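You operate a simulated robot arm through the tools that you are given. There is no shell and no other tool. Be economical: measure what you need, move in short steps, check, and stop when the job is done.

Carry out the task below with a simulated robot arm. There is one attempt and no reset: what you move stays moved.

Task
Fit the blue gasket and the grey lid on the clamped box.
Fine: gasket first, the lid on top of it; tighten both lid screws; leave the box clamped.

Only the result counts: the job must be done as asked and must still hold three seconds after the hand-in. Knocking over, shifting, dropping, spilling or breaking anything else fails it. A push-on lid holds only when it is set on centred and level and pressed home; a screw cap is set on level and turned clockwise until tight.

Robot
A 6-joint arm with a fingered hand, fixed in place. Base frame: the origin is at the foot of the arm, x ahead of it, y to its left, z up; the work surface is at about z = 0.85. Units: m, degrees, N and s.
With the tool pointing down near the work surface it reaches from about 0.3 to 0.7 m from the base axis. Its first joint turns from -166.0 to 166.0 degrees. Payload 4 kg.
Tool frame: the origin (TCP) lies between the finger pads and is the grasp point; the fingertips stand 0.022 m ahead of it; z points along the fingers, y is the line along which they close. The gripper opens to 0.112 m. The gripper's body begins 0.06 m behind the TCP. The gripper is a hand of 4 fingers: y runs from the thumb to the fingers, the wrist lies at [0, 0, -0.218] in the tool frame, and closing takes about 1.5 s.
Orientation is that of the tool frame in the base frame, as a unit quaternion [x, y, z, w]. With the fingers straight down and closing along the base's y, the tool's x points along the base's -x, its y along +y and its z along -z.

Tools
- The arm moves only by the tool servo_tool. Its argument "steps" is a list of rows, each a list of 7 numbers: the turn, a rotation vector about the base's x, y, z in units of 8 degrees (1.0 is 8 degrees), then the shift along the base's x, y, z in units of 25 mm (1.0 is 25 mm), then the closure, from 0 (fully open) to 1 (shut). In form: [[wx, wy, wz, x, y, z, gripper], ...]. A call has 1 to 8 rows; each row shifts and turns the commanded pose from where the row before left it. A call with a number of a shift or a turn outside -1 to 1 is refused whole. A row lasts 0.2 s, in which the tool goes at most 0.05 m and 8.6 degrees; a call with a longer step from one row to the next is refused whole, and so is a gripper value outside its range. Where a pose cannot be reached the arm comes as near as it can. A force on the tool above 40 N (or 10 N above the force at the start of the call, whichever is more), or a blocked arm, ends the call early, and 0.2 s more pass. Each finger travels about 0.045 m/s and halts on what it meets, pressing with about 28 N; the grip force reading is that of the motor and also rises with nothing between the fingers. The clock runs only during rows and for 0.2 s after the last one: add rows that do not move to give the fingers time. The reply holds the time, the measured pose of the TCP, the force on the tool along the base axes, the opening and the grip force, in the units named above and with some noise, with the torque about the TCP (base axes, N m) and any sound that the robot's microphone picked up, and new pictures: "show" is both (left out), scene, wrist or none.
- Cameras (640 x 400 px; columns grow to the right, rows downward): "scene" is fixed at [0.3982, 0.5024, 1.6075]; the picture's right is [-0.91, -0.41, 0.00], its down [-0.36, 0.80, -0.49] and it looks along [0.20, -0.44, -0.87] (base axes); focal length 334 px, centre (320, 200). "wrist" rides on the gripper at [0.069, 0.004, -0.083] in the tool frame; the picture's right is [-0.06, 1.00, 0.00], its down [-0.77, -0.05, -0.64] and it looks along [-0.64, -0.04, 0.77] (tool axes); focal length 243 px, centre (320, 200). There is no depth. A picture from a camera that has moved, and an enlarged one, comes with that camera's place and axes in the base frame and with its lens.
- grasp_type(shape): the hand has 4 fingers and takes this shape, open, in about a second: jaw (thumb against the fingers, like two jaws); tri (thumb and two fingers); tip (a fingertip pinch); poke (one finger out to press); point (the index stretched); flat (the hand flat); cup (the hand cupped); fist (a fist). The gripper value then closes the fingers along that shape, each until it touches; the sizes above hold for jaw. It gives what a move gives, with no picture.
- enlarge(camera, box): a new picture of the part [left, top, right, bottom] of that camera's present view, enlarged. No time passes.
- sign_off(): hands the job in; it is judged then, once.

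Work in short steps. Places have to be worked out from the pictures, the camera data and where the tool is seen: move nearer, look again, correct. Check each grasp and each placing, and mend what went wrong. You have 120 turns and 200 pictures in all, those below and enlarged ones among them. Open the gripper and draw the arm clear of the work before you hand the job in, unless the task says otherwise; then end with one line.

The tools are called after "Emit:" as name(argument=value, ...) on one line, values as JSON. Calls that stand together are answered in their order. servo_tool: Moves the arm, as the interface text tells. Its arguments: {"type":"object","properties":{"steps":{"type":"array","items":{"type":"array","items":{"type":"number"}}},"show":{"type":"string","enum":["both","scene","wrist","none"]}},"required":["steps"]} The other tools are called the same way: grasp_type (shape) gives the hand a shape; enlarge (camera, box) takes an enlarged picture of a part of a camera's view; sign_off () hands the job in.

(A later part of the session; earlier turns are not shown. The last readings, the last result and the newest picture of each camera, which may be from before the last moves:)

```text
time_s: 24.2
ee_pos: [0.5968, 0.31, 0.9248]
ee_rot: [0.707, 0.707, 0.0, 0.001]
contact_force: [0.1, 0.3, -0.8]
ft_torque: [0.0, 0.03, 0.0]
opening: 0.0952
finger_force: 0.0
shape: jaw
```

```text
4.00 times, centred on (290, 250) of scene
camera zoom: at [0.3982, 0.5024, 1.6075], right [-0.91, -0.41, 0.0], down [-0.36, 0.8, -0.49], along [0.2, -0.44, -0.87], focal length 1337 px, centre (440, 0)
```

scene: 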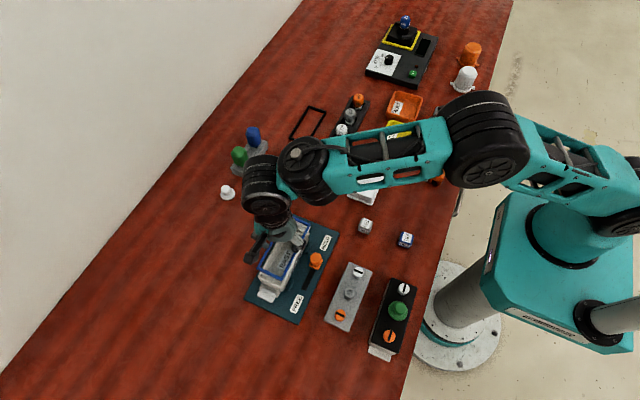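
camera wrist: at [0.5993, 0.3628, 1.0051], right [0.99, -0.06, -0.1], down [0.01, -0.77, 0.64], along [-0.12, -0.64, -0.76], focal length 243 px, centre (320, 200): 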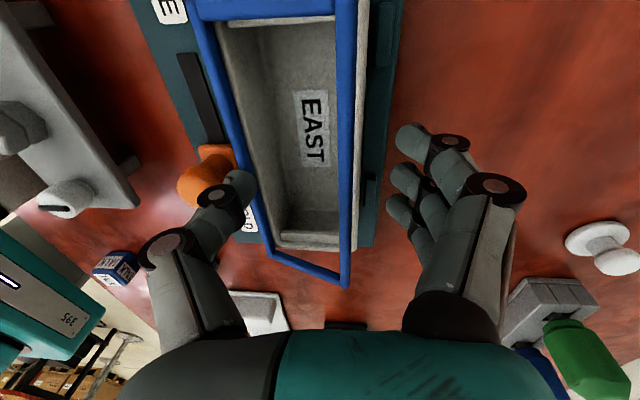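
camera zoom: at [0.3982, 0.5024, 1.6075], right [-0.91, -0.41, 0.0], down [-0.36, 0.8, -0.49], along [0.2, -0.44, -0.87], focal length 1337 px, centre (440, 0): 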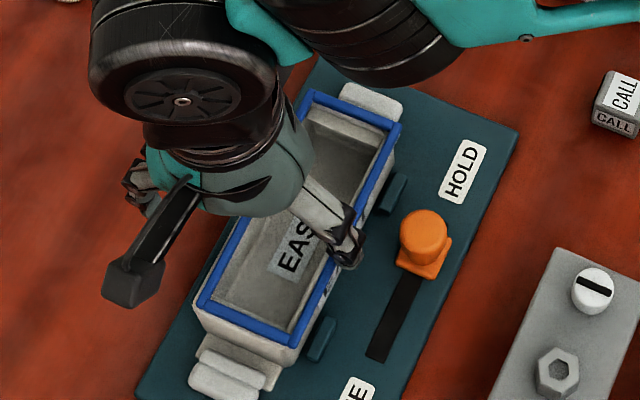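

The gasket moved and squared up. About 2–3 mm remains, so I push that.

Emit:
servo_tool(steps=[[0, 0, 0, 0.06, 0, 0, 0.15], [0, 0, 0, 0.05, 0, 0, 0.15], [0, 0, 0, 0, 0, 0, 0.15]], show="none")

Emit:
enlarge(camera="wrist", box=[180, 60, 460, 280])

Emit:
enlarge(camera="scene", box=[240, 200, 340, 300])

```text
time_s: 25.0
ee_pos: [0.5993, 0.31, 0.9241]
ee_rot: [0.707, 0.707, 0.001, 0.0]
contact_force: [-0.5, 1.1, 0.1]
ft_torque: [0.01, 0.07, -0.01]
opening: 0.095
finger_force: 0.1
shape: jaw
```

```text
1.82 times, centred on (320, 170) of wrist
camera zoom: at [0.6027, 0.3779, 1.0093], right [1.0, -0.06, 0.0], down [-0.05, -0.77, 0.64], along [-0.04, -0.64, -0.77], focal length 441 px, centre (320, 254)
```

zoom: 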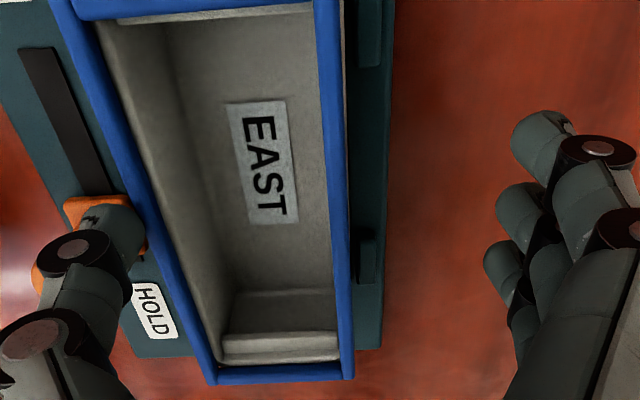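

```text
4.00 times, centred on (290, 250) of scene
camera zoom: at [0.3982, 0.5024, 1.6075], right [-0.91, -0.41, 0.0], down [-0.36, 0.8, -0.49], along [0.2, -0.44, -0.87], focal length 1337 px, centre (440, 0)
```

zoom: 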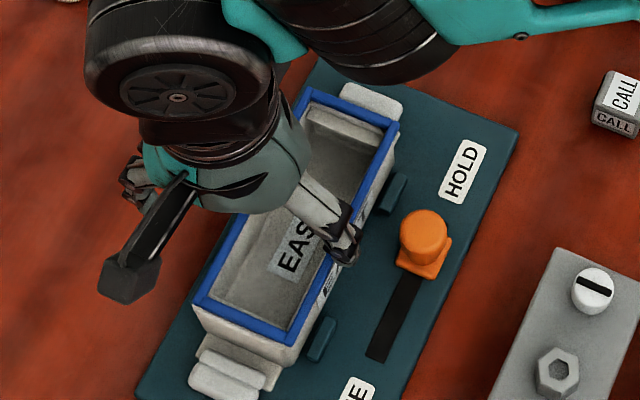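

The gasket now covers the rim evenly. I back the thumb off 4 mm, lift away, and move aside for a clear look.

Emit:
servo_tool(steps=[[0, 0, 0, -0.16, 0, 0, 0.15], [0, 0, 0, 0, 0, 0.6, 0.15], [0, 0, 0, 0, 0, 1, 0.15], [0, 0, 0, 0, 0, 1, 0.15], [0, 0, 0, -1, 0, 1, 0.15], [0, 0, 0, -1, 0, 1, 0.15], [0, 0, 0, -1, 0, 0.5, 0.15], [0, 0, 0, -1, 0, 0, 0.15]], show="none")

Emit:
enlarge(camera="scene", box=[240, 200, 340, 300])

Emit:
enlarge(camera="wrist", box=[160, 0, 480, 200])

```text
time_s: 26.8
ee_pos: [0.4917, 0.3115, 1.0524]
ee_rot: [0.707, 0.708, 0.0, 0.0]
contact_force: [-0.8, 0.5, 0.4]
ft_torque: [0.01, -0.01, -0.01]
opening: 0.0948
finger_force: 0.1
shape: jaw
```

```text
4.00 times, centred on (290, 250) of scene
camera zoom: at [0.3982, 0.5024, 1.6075], right [-0.91, -0.41, 0.0], down [-0.36, 0.8, -0.49], along [0.2, -0.44, -0.87], focal length 1337 px, centre (440, 0)
```

zoom: 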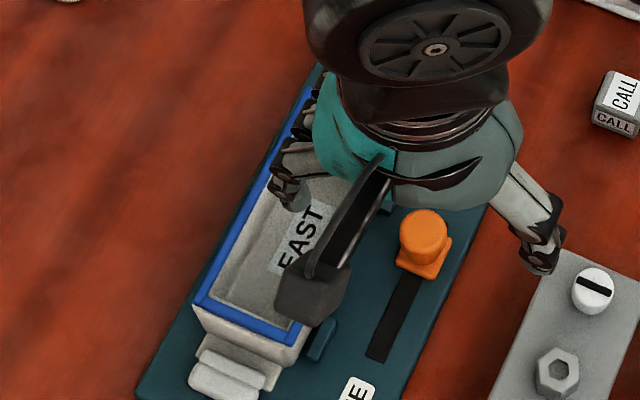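

```text
2.00 times, centred on (320, 100) of wrist
camera zoom: at [0.4972, 0.3798, 1.1376], right [1.0, -0.06, 0.0], down [-0.05, -0.77, 0.64], along [-0.04, -0.64, -0.77], focal length 485 px, centre (320, 400)
```

zoom: 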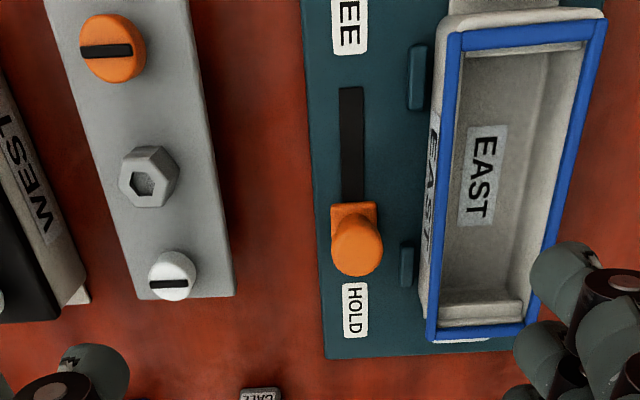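

The gasket is seated well and the clamp is still at HOLD. Next, I rotate back 90° to close along y and go above the lid knob with the fingers pre-closed to clear the screws.

Emit:
servo_tool(steps=[[0, 0, 0.9375, -0.27, 0.03, 0, 0.55], [0, 0, 0.9375, -0.27, 0.03, 0, 0.55], [0, 0, 0.9375, -0.27, 0.03, 0, 0.55], [0, 0, 0.9375, -0.27, 0.03, 0, 0.55], [0, 0, 0.9375, -0.27, 0.03, 0, 0.55], [0, 0, 0.9375, -0.27, 0.03, 0, 0.55], [0, 0, 0.9375, -0.27, 0.03, 0, 0.55], [0, 0, 0.9375, -0.27, 0.03, 0, 0.55]], show="none")

Emit:
servo_tool(steps=[[0, 0, 0.9375, -0.27, 0.03, 0, 0.55], [0, 0, 0.9375, -0.27, 0.03, 0, 0.55], [0, 0, 0.9375, -0.27, 0.03, -0.5, 0.55], [0, 0, 0.9375, -0.2, 0.03, -0.8, 0.55], [0, 0, 0, 0, 0, -0.8, 0.55], [0, 0, 0, 0, 0, -0.8, 0.55], [0, 0, 0, 0, 0, 0, 0.55]], show="both")

Emit:
enlarge(camera="scene", box=[240, 200, 440, 360])

Emit:
enlarge(camera="wrist", box=[180, 60, 460, 240])

```text
time_s: 28.6
ee_pos: [0.4386, 0.3155, 1.053]
ee_rot: [0.258, 0.966, 0.0, 0.0]
contact_force: [-0.3, 0.9, -0.1]
ft_torque: [-0.02, 0.03, 0.01]
opening: 0.051
finger_force: 0.1
shape: jaw
```

```text
time_s: 30.2
ee_pos: [0.4146, 0.3181, 0.9803]
ee_rot: [0.0, 1.0, 0.0, 0.0]
contact_force: [-0.7, 0.2, -0.2]
ft_torque: [0.02, -0.02, -0.01]
opening: 0.0513
finger_force: 0.0
shape: jaw
camera wrist: at [0.346, 0.3217, 1.0649], right [0.06, 1.0, 0.0], down [0.77, -0.05, 0.64], along [0.64, -0.04, -0.77], focal length 243 px, centre (320, 200)
```

scene: 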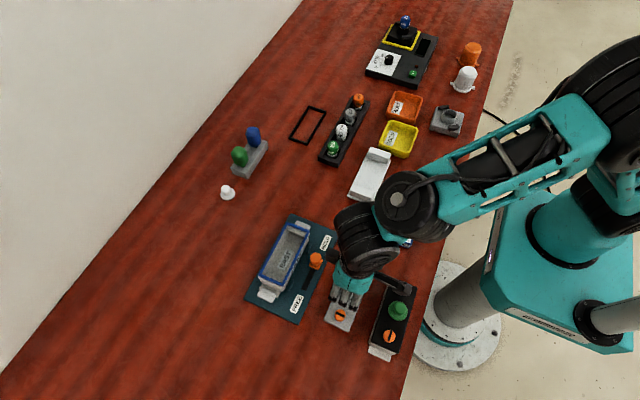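
wrist: 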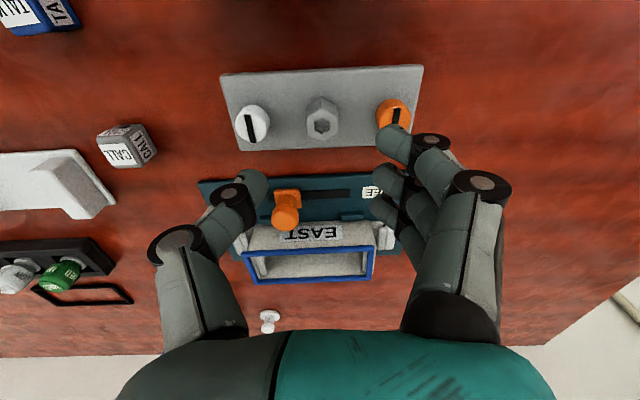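

```text
2.50 times, centred on (340, 280) of scene
camera zoom: at [0.3982, 0.5024, 1.6075], right [-0.91, -0.41, 0.0], down [-0.36, 0.8, -0.49], along [0.2, -0.44, -0.87], focal length 836 px, centre (270, 0)
```

zoom: 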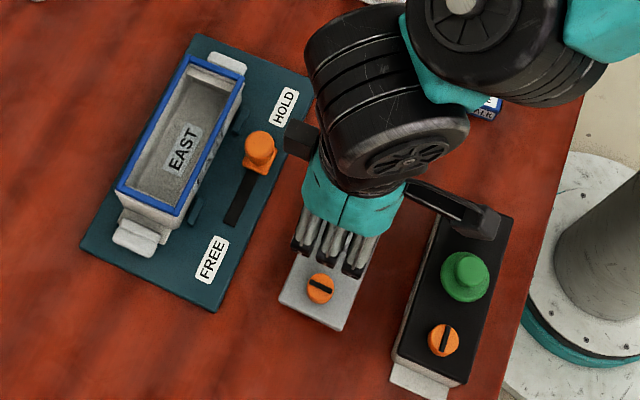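

```text
2.22 times, centred on (320, 150) of wrist
camera zoom: at [0.346, 0.3217, 1.0649], right [0.06, 1.0, 0.0], down [0.77, -0.05, 0.64], along [0.64, -0.04, -0.77], focal length 539 px, centre (320, 311)
```

zoom: 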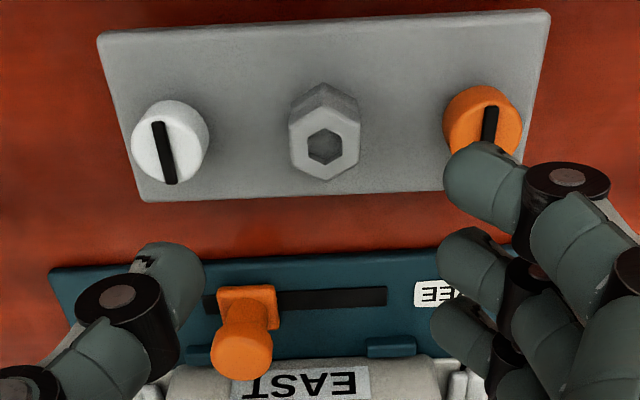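

The knob top is z≈0.907 at (0.4115, 0.3195) and the lid surface is z≈0.885. I close to about 34 mm so the fingertips fit between the screws, align, and descend.

Emit:
servo_tool(steps=[[0, 0, 0, -0.12, 0.06, 0, 0.7], [0, 0, 0, 0, 0, 0, 0.7], [0, 0, 0, 0, 0, -0.8, 0.7], [0, 0, 0, 0, 0, -0.8, 0.7], [0, 0, 0, 0, 0, -0.5, 0.7], [0, 0, 0, 0, 0, 0, 0.7]], show="wrist")

Emit:
enlarge(camera="wrist", box=[180, 60, 460, 240])

```text
time_s: 31.6
ee_pos: [0.4107, 0.3208, 0.9281]
ee_rot: [0.0, 1.0, 0.0, 0.0]
contact_force: [-0.8, 0.2, 0.6]
ft_torque: [-0.02, 0.02, -0.03]
opening: 0.0338
finger_force: 0.1
shape: jaw
camera wrist: at [0.3416, 0.3242, 1.0121], right [0.06, 1.0, 0.0], down [0.77, -0.05, 0.64], along [0.64, -0.04, -0.77], focal length 243 px, centre (320, 200)
```

wrist: 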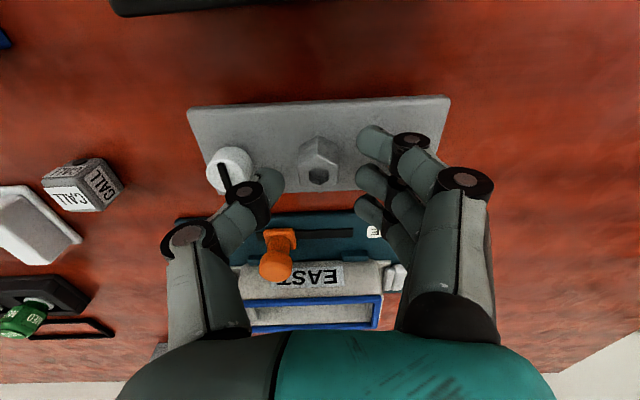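

```text
2.22 times, centred on (320, 150) of wrist
camera zoom: at [0.3416, 0.3242, 1.0121], right [0.06, 1.0, 0.0], down [0.77, -0.05, 0.64], along [0.64, -0.04, -0.77], focal length 539 px, centre (320, 311)
```

zoom: 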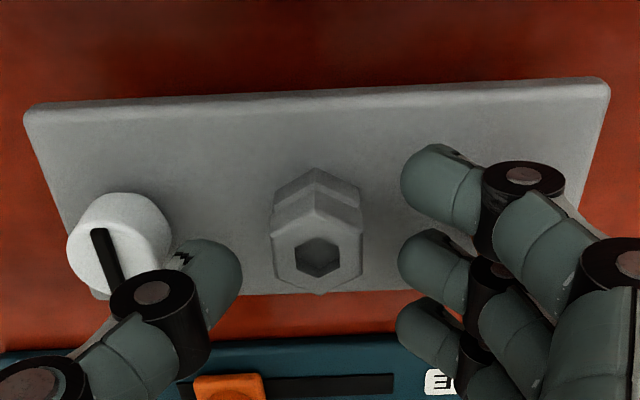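

The knob is centred between thumb and fingers. I go down 11 mm, staying above the screw heads, and close on the knob.

Emit:
servo_tool(steps=[[0, 0, 0, 0, 0, -0.24, 0.7], [0, 0, 0, 0, 0, -0.22, 0.7], [0, 0, 0, 0, 0, 0, 0.8], [0, 0, 0, 0, 0, 0, 0.9], [0, 0, 0, 0, 0, 0, 0.9], [0, 0, 0, 0, 0, 0, 0.9]], show="wrist")

Emit:
enlarge(camera="wrist", box=[180, 60, 460, 240])

```text
time_s: 33.0
ee_pos: [0.4124, 0.3211, 0.9174]
ee_rot: [0.0, 1.0, 0.0, -0.001]
contact_force: [-0.2, -1.1, 4.1]
ft_torque: [0.15, -0.02, -0.03]
opening: 0.0037
finger_force: 28.0
shape: jaw
camera wrist: at [0.3416, 0.3236, 1.001], right [0.06, 1.0, 0.0], down [0.76, -0.05, 0.64], along [0.64, -0.04, -0.77], focal length 243 px, centre (320, 200)
```

wrist: 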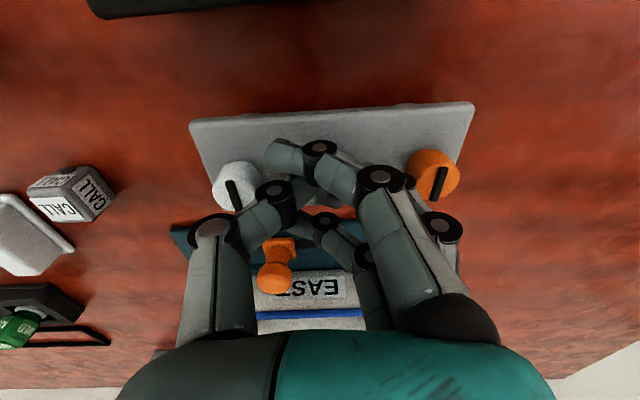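

```text
2.22 times, centred on (320, 150) of wrist
camera zoom: at [0.3416, 0.3236, 1.001], right [0.06, 1.0, 0.0], down [0.76, -0.05, 0.64], along [0.64, -0.04, -0.77], focal length 539 px, centre (320, 311)
```

zoom: 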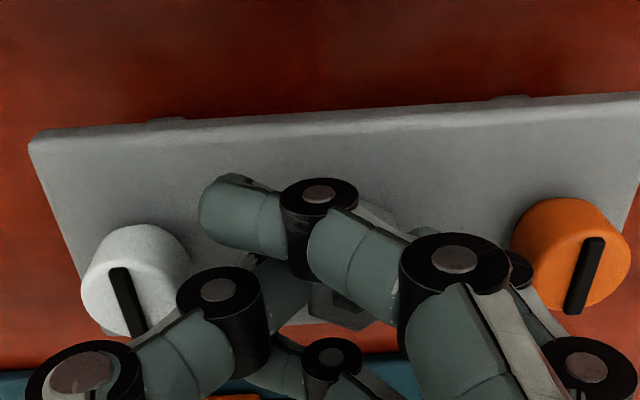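

The thumb and middle finger close on the knob, while the outer fingers pass by it. I lift a little to test the hold.

Emit:
servo_tool(steps=[[0, 0, 0, 0, 0, 0.2, 0.9], [0, 0, 0, 0, 0, 0.3, 0.9], [0, 0, 0, 0, 0, 0.3, 0.9], [0, 0, 0, 0, 0, 0, 0.9]], show="wrist")

Emit:
enlarge(camera="scene", box=[310, 240, 410, 340])

```text
time_s: 34.0
ee_pos: [0.4124, 0.3198, 0.9342]
ee_rot: [0.0, 1.0, 0.001, 0.0]
contact_force: [-0.2, 0.1, -0.9]
ft_torque: [-0.01, -0.01, 0.03]
opening: 0.0029
finger_force: 28.1
shape: jaw
camera wrist: at [0.342, 0.3232, 1.0199], right [0.06, 1.0, 0.0], down [0.77, -0.05, 0.64], along [0.64, -0.04, -0.77], focal length 243 px, centre (320, 200)
```

wrist: 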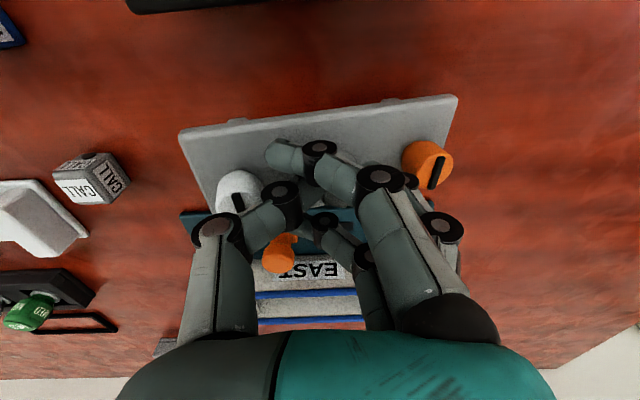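

```text
4.00 times, centred on (360, 290) of scene
camera zoom: at [0.3982, 0.5024, 1.6075], right [-0.91, -0.41, 0.0], down [-0.36, 0.8, -0.49], along [0.2, -0.44, -0.87], focal length 1337 px, centre (160, -160)
```

zoom: 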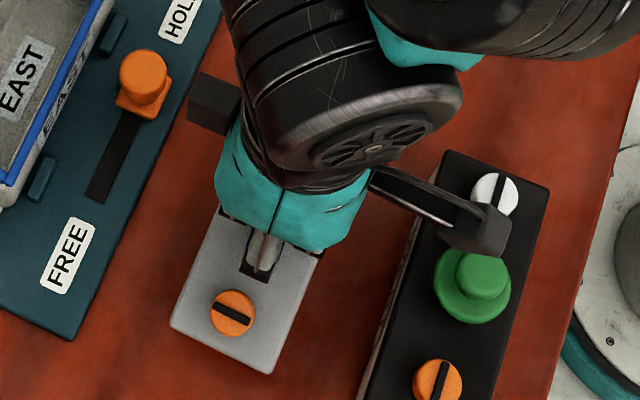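

The lid came up but looks tilted. I enlarge to judge the tilt.

Emit:
enlarge(camera="wrist", box=[160, 60, 480, 260])

```text
2.00 times, centred on (320, 160) of wrist
camera zoom: at [0.342, 0.3232, 1.0199], right [0.06, 1.0, 0.0], down [0.77, -0.05, 0.64], along [0.64, -0.04, -0.77], focal length 485 px, centre (320, 280)
```

zoom: 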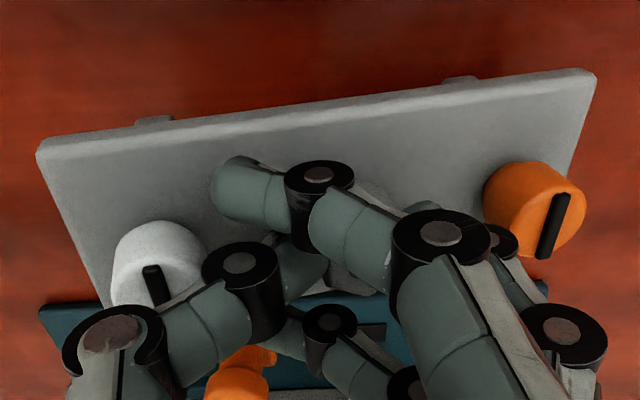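

The lid rolled about 11° with its +y end low. I set it back down and regrip deeper on the knob.

Emit:
servo_tool(steps=[[0, 0, 0, 0, 0, -0.3, 0.9], [0, 0, 0, 0, 0, -0.3, 0.9], [0, 0, 0, 0, 0, -0.15, 0.9], [0, 0, 0, 0, 0, 0, 0.85], [0, 0, 0, 0, 0, 0, 0.8], [0, 0, 0, 0, 0, 0, 0.75], [0, 0, 0, 0, 0, 0, 0.7], [0, 0, 0, 0, 0, 0, 0.7]], show="none")

Emit:
enlarge(camera="wrist", box=[160, 60, 480, 260])

Emit:
enlarge(camera="scene", box=[310, 240, 410, 340])

```text
time_s: 35.8
ee_pos: [0.4112, 0.3215, 0.9163]
ee_rot: [0.0, 1.0, -0.001, 0.0]
contact_force: [0.4, -0.2, 0.3]
ft_torque: [-0.02, 0.03, 0.01]
opening: 0.0331
finger_force: 0.2
shape: jaw
```

```text
2.00 times, centred on (320, 160) of wrist
camera zoom: at [0.3416, 0.324, 1.0012], right [0.06, 1.0, 0.0], down [0.77, -0.05, 0.64], along [0.64, -0.04, -0.77], focal length 485 px, centre (320, 280)
```

zoom: 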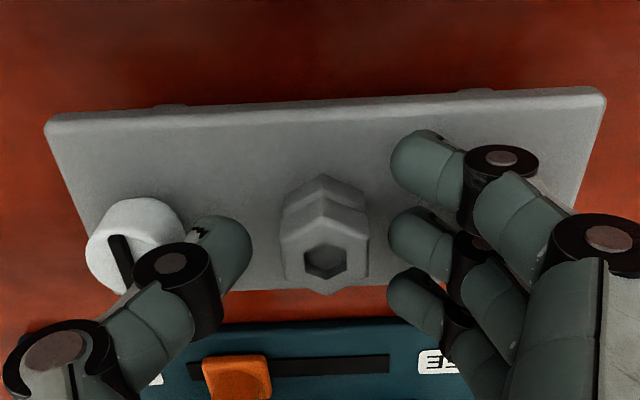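

```text
4.00 times, centred on (360, 290) of scene
camera zoom: at [0.3982, 0.5024, 1.6075], right [-0.91, -0.41, 0.0], down [-0.36, 0.8, -0.49], along [0.2, -0.44, -0.87], focal length 1337 px, centre (160, -160)
```

zoom: 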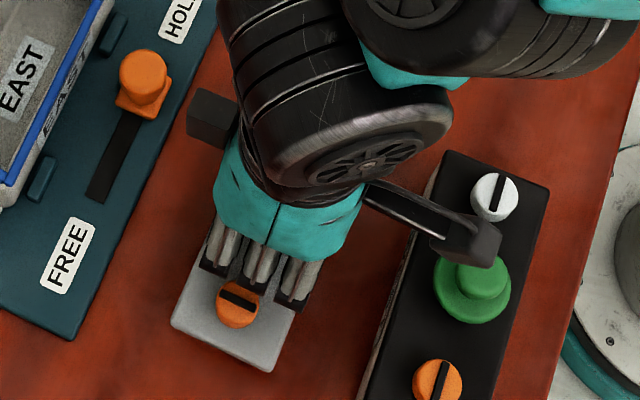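

The lid is level again on its rest. I go 7 mm deeper with a slightly narrower opening and close again.

Emit:
servo_tool(steps=[[0, 0, 0, 0, 0, 0, 0.73], [0, 0, 0, 0, -0.03, -0.15, 0.73], [0, 0, 0, 0, 0, -0.14, 0.73], [0, 0, 0, 0, 0, 0, 0.8], [0, 0, 0, 0, 0, 0, 0.85], [0, 0, 0, 0, 0, 0, 0.9], [0, 0, 0, 0, 0, 0, 0.9]], show="none")

Emit:
enlarge(camera="wrist", box=[160, 60, 480, 260])

```text
time_s: 37.4
ee_pos: [0.411, 0.3192, 0.9093]
ee_rot: [0.0, 1.0, -0.001, -0.001]
contact_force: [0.5, 0.2, 1.2]
ft_torque: [0.09, 0.07, -0.01]
opening: 0.0068
finger_force: 22.3
shape: jaw
```

```text
2.00 times, centred on (320, 160) of wrist
camera zoom: at [0.3418, 0.3227, 0.9943], right [0.06, 1.0, 0.0], down [0.77, -0.05, 0.64], along [0.64, -0.04, -0.77], focal length 485 px, centre (320, 280)
```

zoom: 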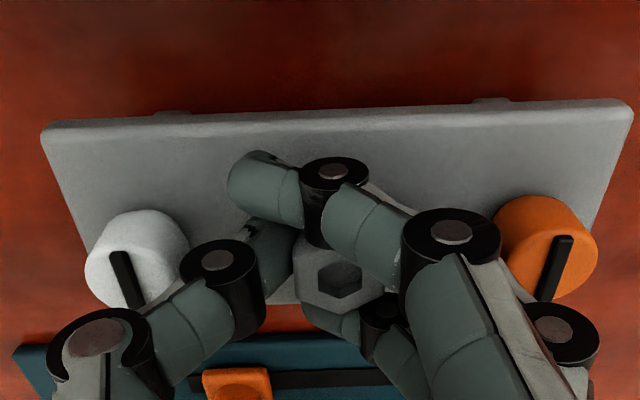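

The knob is now held well down between thumb and middle finger. I lift and check the level.

Emit:
servo_tool(steps=[[0, 0, 0, 0, 0, 0.2, 0.9], [0, 0, 0, 0, 0, 0.3, 0.9], [0, 0, 0, 0, 0, 0.4, 0.9], [0, 0, 0, 0, 0, 0.4, 0.9], [0, 0, 0, 0, 0, 0, 0.9]], show="none")

Emit:
enlarge(camera="wrist", box=[160, 60, 480, 260])

Emit:
enlarge(camera="scene", box=[310, 240, 410, 340])

```text
time_s: 38.6
ee_pos: [0.4104, 0.3212, 0.9437]
ee_rot: [-0.001, 1.0, -0.001, 0.0]
contact_force: [1.1, 0.1, -1.0]
ft_torque: [0.03, -0.01, 0.01]
opening: 0.004
finger_force: 28.1
shape: jaw
```

```text
2.00 times, centred on (320, 160) of wrist
camera zoom: at [0.3413, 0.3245, 1.0278], right [0.06, 1.0, 0.0], down [0.77, -0.05, 0.64], along [0.64, -0.04, -0.77], focal length 485 px, centre (320, 280)
```

zoom: 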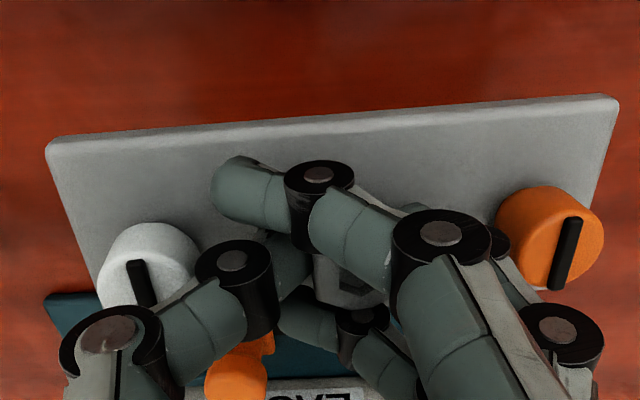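

```text
4.00 times, centred on (360, 290) of scene
camera zoom: at [0.3982, 0.5024, 1.6075], right [-0.91, -0.41, 0.0], down [-0.36, 0.8, -0.49], along [0.2, -0.44, -0.87], focal length 1337 px, centre (160, -160)
```

zoom: 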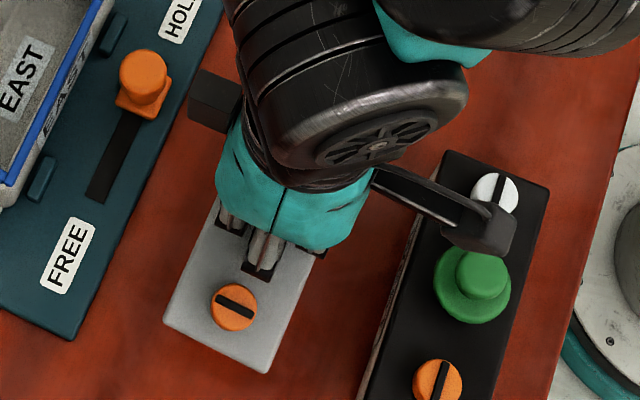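

This is much better, with only about 2–3° of roll left. I raise, correct the roll slightly, and carry the lid over the box.

Emit:
servo_tool(steps=[[0.25, 0, 0, 0, 0, 0.8, 0.9], [0, 0, 0, 0, 0, 0.8, 0.9], [0, 0, 0, 0.5, -0.1, 0, 0.9], [0, 0, 0, 0.9, -0.15, 0, 0.9], [0, 0, 0, 0.9, -0.15, 0, 0.9], [0, 0, 0, 0.9, -0.15, 0, 0.9], [0, 0, 0, 0.9, -0.15, 0, 0.9], [0, 0, 0, 0.9, -0.15, 0, 0.9]], show="none")

Emit:
servo_tool(steps=[[0, 0, 0, 0.9, 0, 0, 0.9], [0, 0, 0, 0.55, 0, -0.6, 0.9], [0, 0, 0, 0, 0, -0.3, 0.9], [0, 0, 0, 0, 0, 0, 0.9]], show="both")

Emit:
enlarge(camera="wrist", box=[160, 60, 480, 260])

Emit:
enlarge(camera="scene", box=[240, 200, 340, 300])

```text
time_s: 40.4
ee_pos: [0.5368, 0.2992, 0.9832]
ee_rot: [-0.001, 1.0, 0.017, -0.001]
contact_force: [0.2, -0.9, -1.0]
ft_torque: [-0.01, -0.05, 0.0]
opening: 0.0037
finger_force: 28.4
shape: jaw
```

```text
time_s: 41.4
ee_pos: [0.5726, 0.297, 0.9586]
ee_rot: [0.0, 1.0, 0.017, 0.001]
contact_force: [-2.9, -2.4, 4.5]
ft_torque: [0.16, -0.02, 0.06]
opening: 0.0036
finger_force: 27.7
shape: jaw
camera wrist: at [0.504, 0.2971, 1.0433], right [0.06, 1.0, 0.04], down [0.77, -0.07, 0.64], along [0.64, -0.01, -0.77], focal length 243 px, centre (320, 200)
```

scene: 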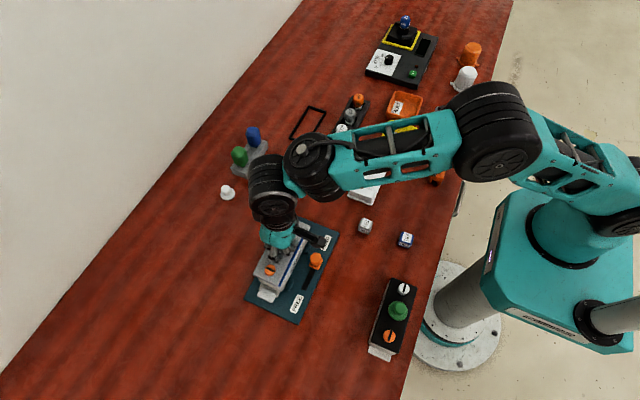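
wrist: 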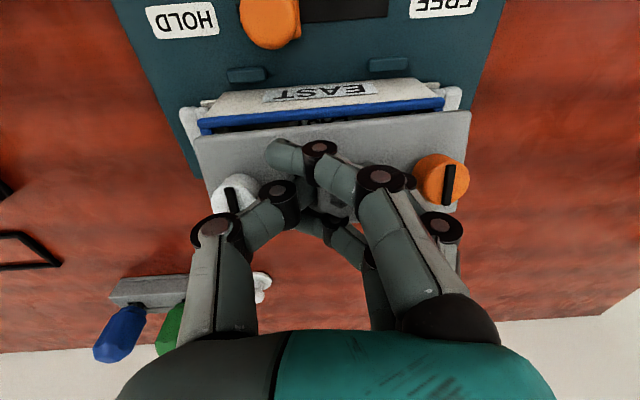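

```text
2.00 times, centred on (320, 160) of wrist
camera zoom: at [0.504, 0.2971, 1.0433], right [0.06, 1.0, 0.04], down [0.77, -0.07, 0.64], along [0.64, -0.01, -0.77], focal length 485 px, centre (320, 280)
```

zoom: 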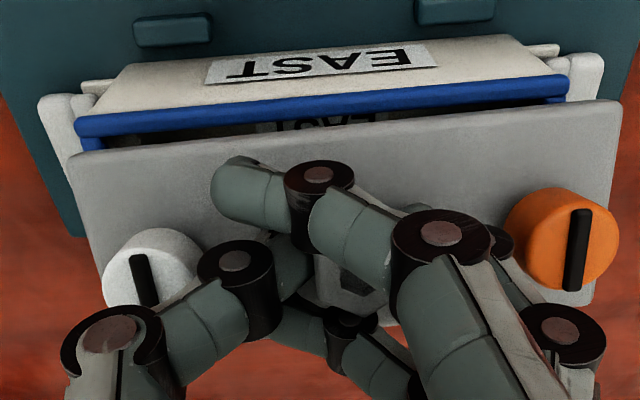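

```text
4.00 times, centred on (290, 250) of scene
camera zoom: at [0.3982, 0.5024, 1.6075], right [-0.91, -0.41, 0.0], down [-0.36, 0.8, -0.49], along [0.2, -0.44, -0.87], focal length 1337 px, centre (440, 0)
```

zoom: 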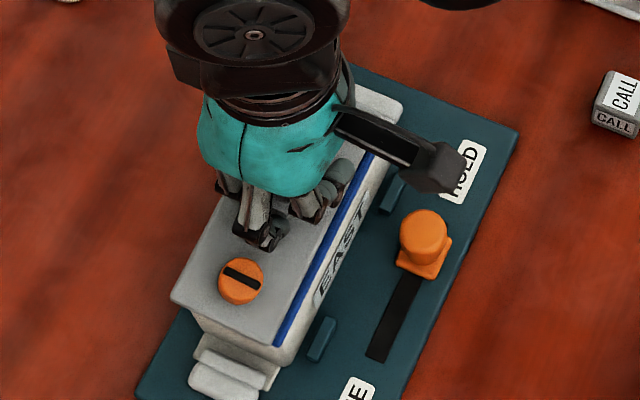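

In x the lid is aligned with the gasket, but it's 5 mm too far in +y. A small contact force shows, so I raise a little, shift y, and check the reading.

Emit:
servo_tool(steps=[[0, 0, 0, 0, 0, 0.3, 0.9], [0.1, 0, 0, 0, -0.2, 0, 0.9], [0, 0, 0, 0, 0, 0, 0.9]], show="none")

Emit:
enlarge(camera="wrist", box=[160, 60, 480, 260])

Emit:
enlarge(camera="scene", box=[240, 200, 340, 300])

```text
time_s: 42.2
ee_pos: [0.5742, 0.2919, 0.9671]
ee_rot: [0.0, 1.0, 0.025, 0.0]
contact_force: [0.3, 0.7, -1.1]
ft_torque: [-0.02, -0.02, 0.01]
opening: 0.0035
finger_force: 28.4
shape: jaw
```

```text
2.00 times, centred on (320, 160) of wrist
camera zoom: at [0.5035, 0.291, 1.0513], right [0.06, 1.0, 0.05], down [0.77, -0.08, 0.64], along [0.64, 0.0, -0.77], focal length 485 px, centre (320, 280)
```

zoom: 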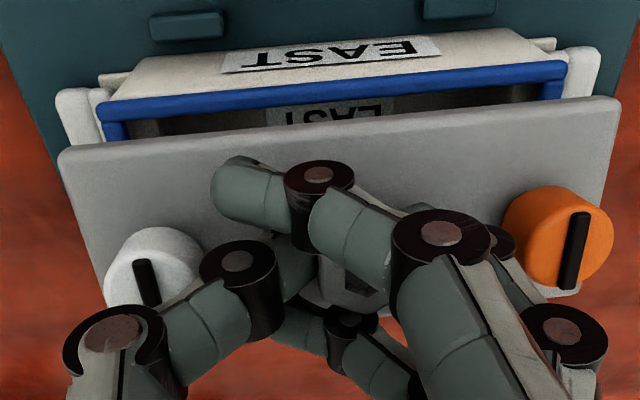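

```text
4.00 times, centred on (290, 250) of scene
camera zoom: at [0.3982, 0.5024, 1.6075], right [-0.91, -0.41, 0.0], down [-0.36, 0.8, -0.49], along [0.2, -0.44, -0.87], focal length 1337 px, centre (440, 0)
```

zoom: 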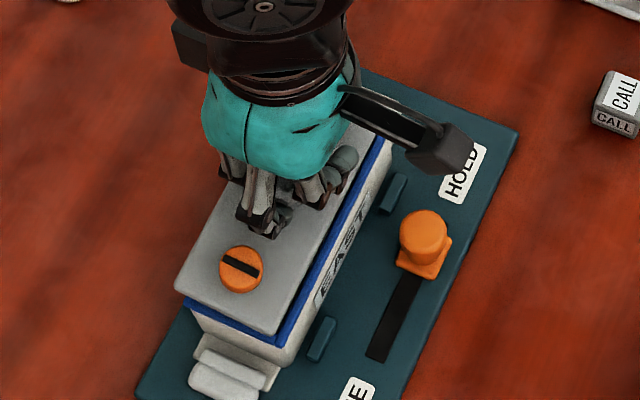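

The lid, gasket and box now agree within about 1.5 mm in both views, and the contact is gone. I lower in small steps while watching the force.

Emit:
servo_tool(steps=[[0, 0, 0, 0, 0, -0.16, 0.9], [0, 0, 0, 0, 0, -0.16, 0.9], [0, 0, 0, 0, 0, -0.16, 0.9], [0, 0, 0, 0, 0, 0, 0.9]], show="none")

Emit:
enlarge(camera="wrist", box=[160, 60, 480, 260])

Emit:
enlarge(camera="scene", box=[240, 200, 340, 300])

```text
time_s: 43.2
ee_pos: [0.5732, 0.2926, 0.9549]
ee_rot: [0.001, 1.0, 0.024, 0.001]
contact_force: [-1.7, -3.2, 3.3]
ft_torque: [0.13, -0.1, 0.03]
opening: 0.0036
finger_force: 28.1
shape: jaw
```

```text
2.00 times, centred on (320, 160) of wrist
camera zoom: at [0.5032, 0.2918, 1.0394], right [0.06, 1.0, 0.05], down [0.77, -0.08, 0.64], along [0.64, 0.0, -0.77], focal length 485 px, centre (320, 280)
```

zoom: 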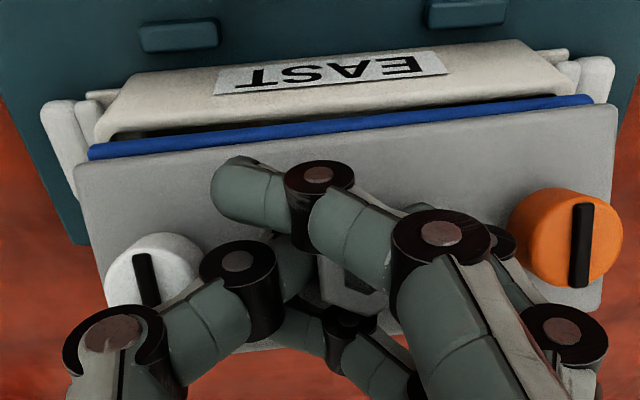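

```text
4.00 times, centred on (290, 250) of scene
camera zoom: at [0.3982, 0.5024, 1.6075], right [-0.91, -0.41, 0.0], down [-0.36, 0.8, -0.49], along [0.2, -0.44, -0.87], focal length 1337 px, centre (440, 0)
```

zoom: 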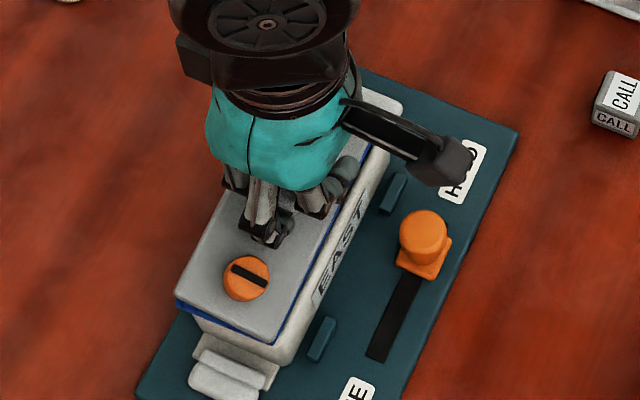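

The lid's underside is pushing the gasket towards +x. I raise it and look at where the gasket is.

Emit:
servo_tool(steps=[[0, 0, 0, 0, 0, 0.4, 0.9], [0, 0, 0, 0, 0, 0.6, 0.9], [0, 0, 0, 0, 0, 0.6, 0.9], [0, 0, 0, -0.6, 0, 0.6, 0.9], [0, 0, 0, -0.8, 0, 0, 0.9], [0, 0, 0, 0, 0, 0, 0.9]], show="none")

Emit:
enlarge(camera="wrist", box=[160, 60, 480, 260])

Emit:
enlarge(camera="scene", box=[240, 200, 340, 300])

```text
time_s: 44.6
ee_pos: [0.5376, 0.2925, 1.012]
ee_rot: [0.0, 1.0, 0.024, 0.0]
contact_force: [-0.2, 0.8, -1.2]
ft_torque: [-0.02, 0.0, 0.01]
opening: 0.0038
finger_force: 27.8
shape: jaw
```

```text
2.00 times, centred on (320, 160) of wrist
camera zoom: at [0.4673, 0.2908, 1.0967], right [0.06, 1.0, 0.05], down [0.77, -0.08, 0.64], along [0.64, 0.0, -0.77], focal length 485 px, centre (320, 280)
```

zoom: 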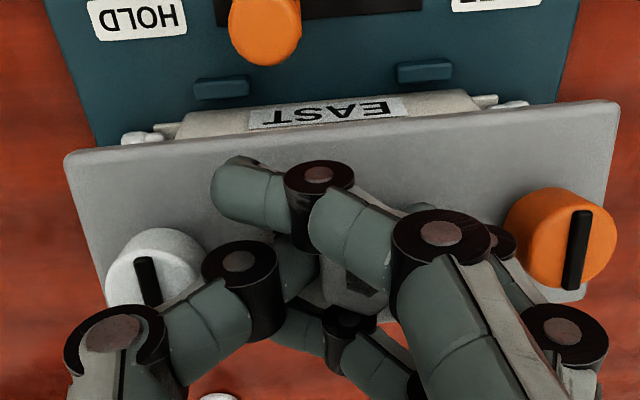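

```text
4.00 times, centred on (290, 250) of scene
camera zoom: at [0.3982, 0.5024, 1.6075], right [-0.91, -0.41, 0.0], down [-0.36, 0.8, -0.49], along [0.2, -0.44, -0.87], focal length 1337 px, centre (440, 0)
```

zoom: 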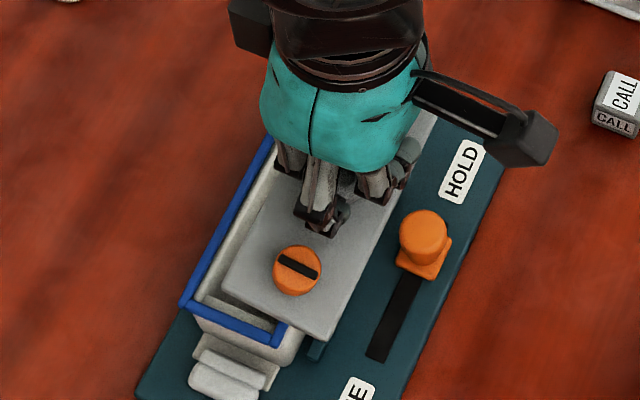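

I now see two things. The lid is pitched about 15° with its -x side low, and it has legs or a plug underneath, since it stood on the bare table at 35 mm. I'll level it with a tilt about y, go back over its original spot, and check before parking it to fix the gasket.

Emit:
servo_tool(steps=[[0, 0.6, 0, -0.8, 0.15, 0, 0.9], [0, 0.6, 0, -0.8, 0.15, 0, 0.9], [0, 0.6, 0, -0.8, 0.15, 0, 0.9], [0, 0, 0, -0.8, 0.15, 0, 0.9], [0, 0, 0, -0.8, 0.15, 0, 0.9], [0, 0, 0, -0.8, 0.15, 0, 0.9], [0, 0, 0, 0, 0, 0, 0.9]], show="both")

Emit:
enlarge(camera="wrist", box=[160, 60, 480, 260])

Emit:
enlarge(camera="scene", box=[280, 220, 400, 340])

```text
time_s: 46.2
ee_pos: [0.4152, 0.3153, 1.0098]
ee_rot: [0.003, 0.992, 0.024, -0.125]
contact_force: [0.3, 0.7, -1.4]
ft_torque: [0.0, 0.0, -0.01]
opening: 0.0035
finger_force: 27.9
shape: jaw
camera wrist: at [0.3688, 0.3152, 1.1097], right [0.07, 1.0, 0.03], down [0.9, -0.08, 0.43], along [0.43, 0.0, -0.9], focal length 243 px, centre (320, 200)
```

scene: 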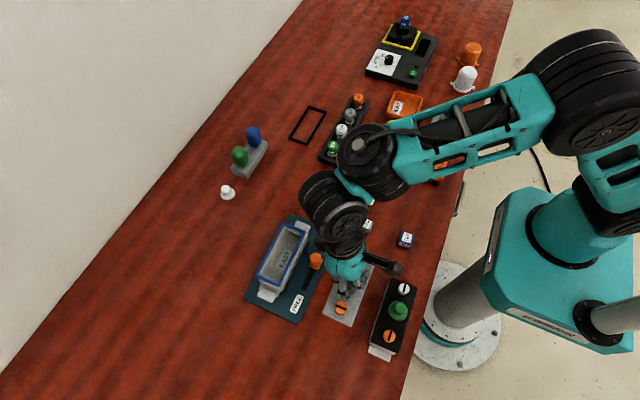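
wrist: 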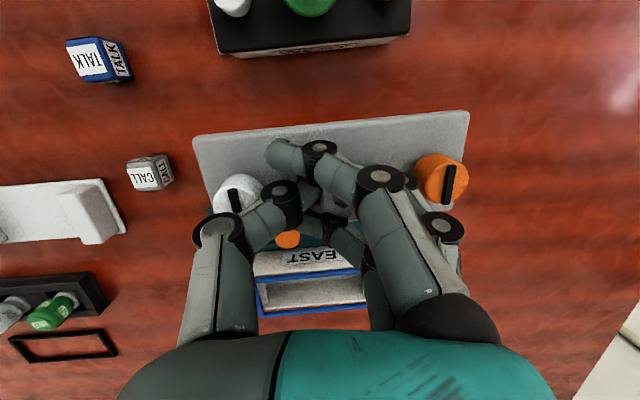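

```text
2.00 times, centred on (320, 160) of wrist
camera zoom: at [0.3688, 0.3152, 1.1097], right [0.07, 1.0, 0.03], down [0.9, -0.08, 0.43], along [0.43, 0.0, -0.9], focal length 485 px, centre (320, 280)
```

zoom: 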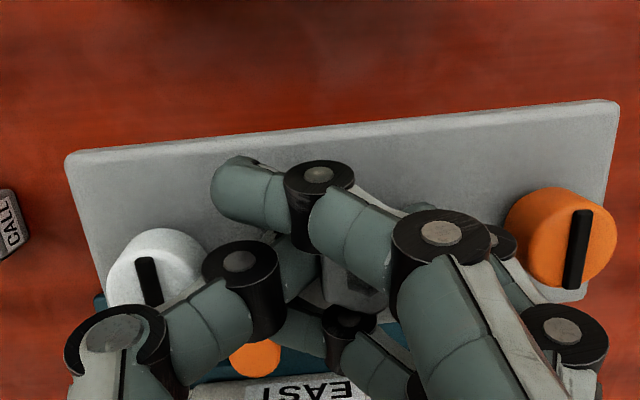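

```text
3.33 times, centred on (340, 280) of scene
camera zoom: at [0.3982, 0.5024, 1.6075], right [-0.91, -0.41, 0.0], down [-0.36, 0.8, -0.49], along [0.2, -0.44, -0.87], focal length 1114 px, centre (253, -67)
```

zoom: 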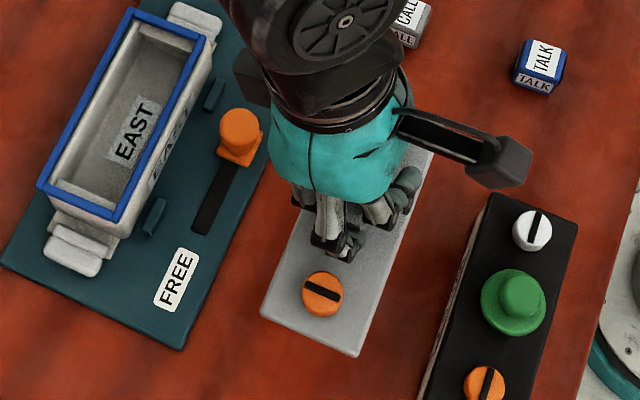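

The lid now reads level. I lower it back onto the table at its original spot.

Emit:
servo_tool(steps=[[0, 0, 0, 0, 0, -0.9, 0.9], [0, 0, 0, 0, 0, -0.9, 0.9], [0, 0, 0, 0, 0, -0.9, 0.9], [0, 0, 0, 0, 0, -0.7, 0.9], [0, 0, 0, 0, 0, -0.2, 0.9], [0, 0, 0, 0, 0, -0.2, 0.9], [0, 0, 0, 0, 0, 0, 0.9]], show="none")

Emit:
enlarge(camera="wrist", box=[160, 60, 480, 260])

```text
time_s: 47.8
ee_pos: [0.4183, 0.3151, 0.9148]
ee_rot: [0.004, 0.992, 0.025, -0.125]
contact_force: [-0.1, 0.1, -1.5]
ft_torque: [-0.02, 0.02, 0.0]
opening: 0.0034
finger_force: 28.0
shape: jaw
```

```text
2.00 times, centred on (320, 160) of wrist
camera zoom: at [0.3709, 0.315, 1.0141], right [0.07, 1.0, 0.03], down [0.9, -0.08, 0.43], along [0.43, 0.0, -0.9], focal length 485 px, centre (320, 280)
```

zoom: 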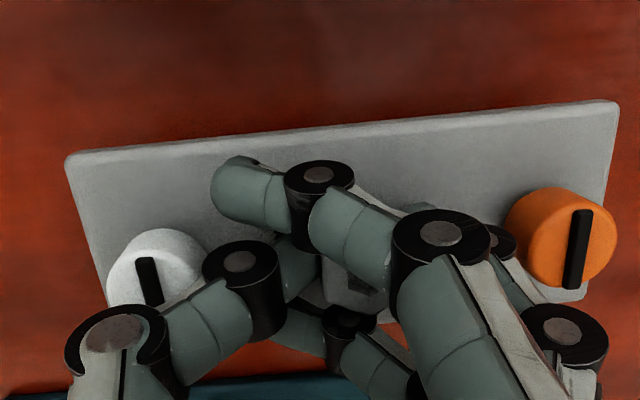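

No contact yet, so I lower further in 2 mm steps.

Emit:
servo_tool(steps=[[0, 0, 0, 0, 0, -0.08, 0.9], [0, 0, 0, 0, 0, -0.08, 0.9], [0, 0, 0, 0, 0, -0.08, 0.9], [0, 0, 0, 0, 0, 0, 0.9]], show="none")

```text
time_s: 48.8
ee_pos: [0.4184, 0.317, 0.9098]
ee_rot: [0.003, 0.992, 0.024, -0.126]
contact_force: [-0.3, -1.0, 3.4]
ft_torque: [0.15, -0.05, 0.03]
opening: 0.0032
finger_force: 28.2
shape: jaw
```

Contact at z≈0.910. I open to release, keeping the fingers inside the screw gap, and look.

Emit:
servo_tool(steps=[[0, 0, 0, 0, 0, -0.04, 0.88], [0, 0, 0, 0, 0, 0, 0.84], [0, 0, 0, 0, 0, 0, 0.8], [0, 0, 0, 0, 0, 0, 0.76], [0, 0, 0, 0, 0, 0, 0.72], [0, 0, 0, 0, 0, 0, 0.7], [0, 0, 0, 0, 0, 0, 0.7]], show="none")

Emit:
enlarge(camera="wrist", box=[160, 60, 480, 260])

Emit:
enlarge(camera="scene", box=[280, 220, 400, 340])

```text
time_s: 50.4
ee_pos: [0.4175, 0.3165, 0.9084]
ee_rot: [0.003, 0.992, 0.024, -0.125]
contact_force: [0.3, 3.6, 10.7]
ft_torque: [-0.03, -0.14, -0.04]
opening: 0.0293
finger_force: 0.2
shape: jaw
```

```text
2.00 times, centred on (320, 160) of wrist
camera zoom: at [0.3711, 0.3155, 1.0076], right [0.07, 1.0, 0.03], down [0.9, -0.08, 0.43], along [0.43, 0.0, -0.9], focal length 485 px, centre (320, 280)
```

zoom: 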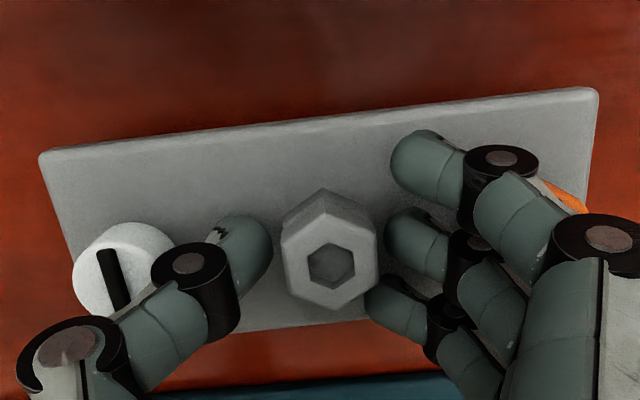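

```text
3.33 times, centred on (340, 280) of scene
camera zoom: at [0.3982, 0.5024, 1.6075], right [-0.91, -0.41, 0.0], down [-0.36, 0.8, -0.49], along [0.2, -0.44, -0.87], focal length 1114 px, centre (253, -67)
```

zoom: 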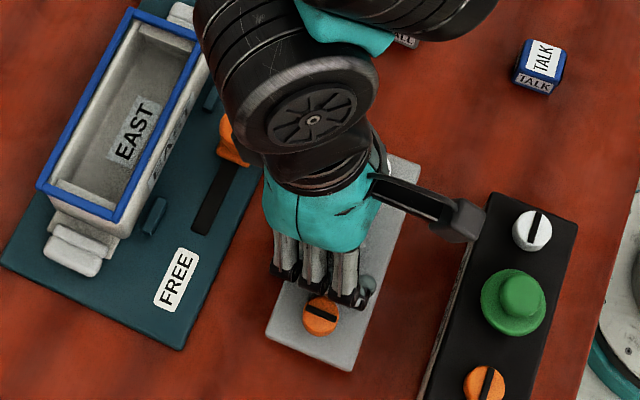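

The lid is standing on the table again. I lift straight off and level the hand.

Emit:
servo_tool(steps=[[0, 0, 0, 0, 0, 0.2, 0.7], [0, 0, 0, 0, 0, 0.5, 0.7], [0, 0, 0, 0, 0, 1, 0.7], [-0.12, -0.6, 0, 0, 0, 1, 0.7], [-0.12, -0.6, 0, 0, 0, 1, 0.7], [-0.11, -0.6, 0, 0, 0, 0, 0.7], [0, 0, 0, 0, 0, 0, 0.5]], show="both")

Emit:
enlarge(camera="scene", box=[240, 200, 340, 300])

Emit:
enlarge(camera="wrist", box=[160, 40, 480, 240])

```text
time_s: 52.0
ee_pos: [0.4179, 0.314, 1.0005]
ee_rot: [0.003, 1.0, 0.0, 0.001]
contact_force: [-0.2, 0.5, 0.1]
ft_torque: [-0.01, 0.0, 0.01]
opening: 0.0553
finger_force: 0.1
shape: jaw
camera wrist: at [0.3492, 0.3189, 1.0847], right [0.07, 1.0, 0.0], down [0.76, -0.05, 0.64], along [0.64, -0.04, -0.77], focal length 243 px, centre (320, 200)
```

scene: 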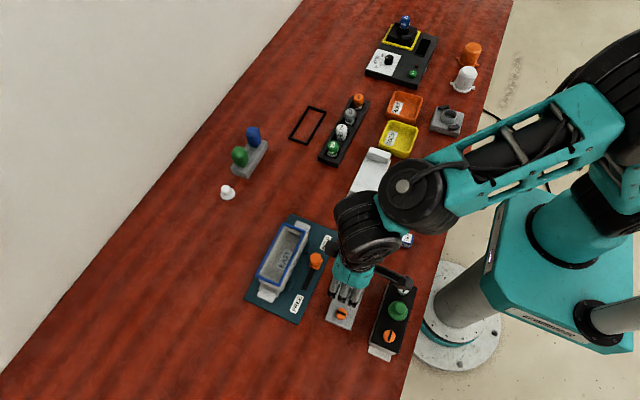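
wrist: 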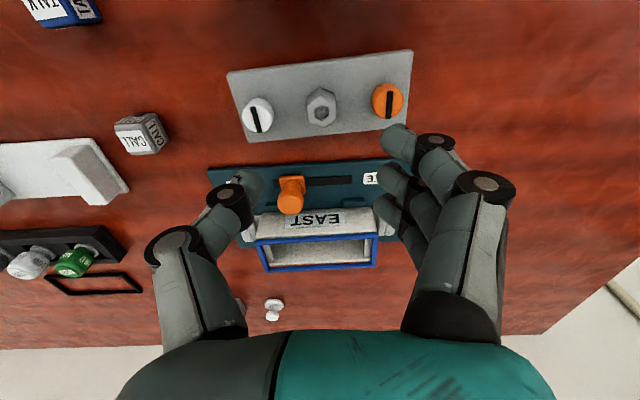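

```text
4.00 times, centred on (290, 250) of scene
camera zoom: at [0.3982, 0.5024, 1.6075], right [-0.91, -0.41, 0.0], down [-0.36, 0.8, -0.49], along [0.2, -0.44, -0.87], focal length 1337 px, centre (440, 0)
```

zoom: 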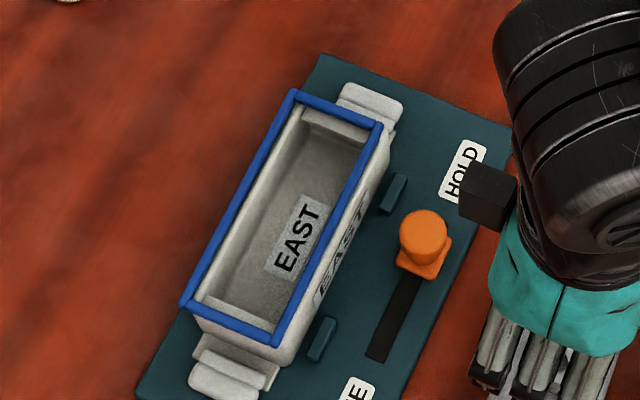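

```text
2.00 times, centred on (320, 140) of wrist
camera zoom: at [0.3492, 0.3189, 1.0847], right [0.07, 1.0, 0.0], down [0.76, -0.05, 0.64], along [0.64, -0.04, -0.77], focal length 485 px, centre (320, 320)
```

zoom: 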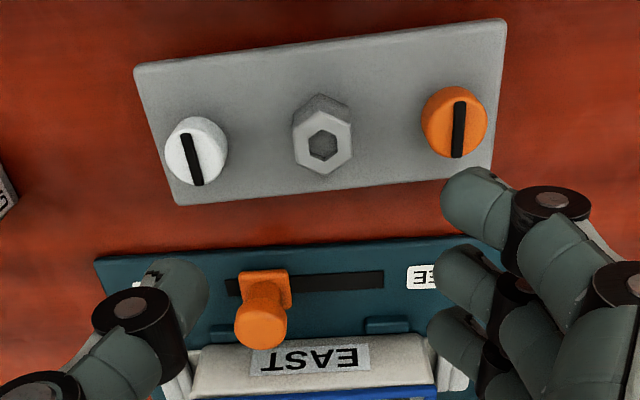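

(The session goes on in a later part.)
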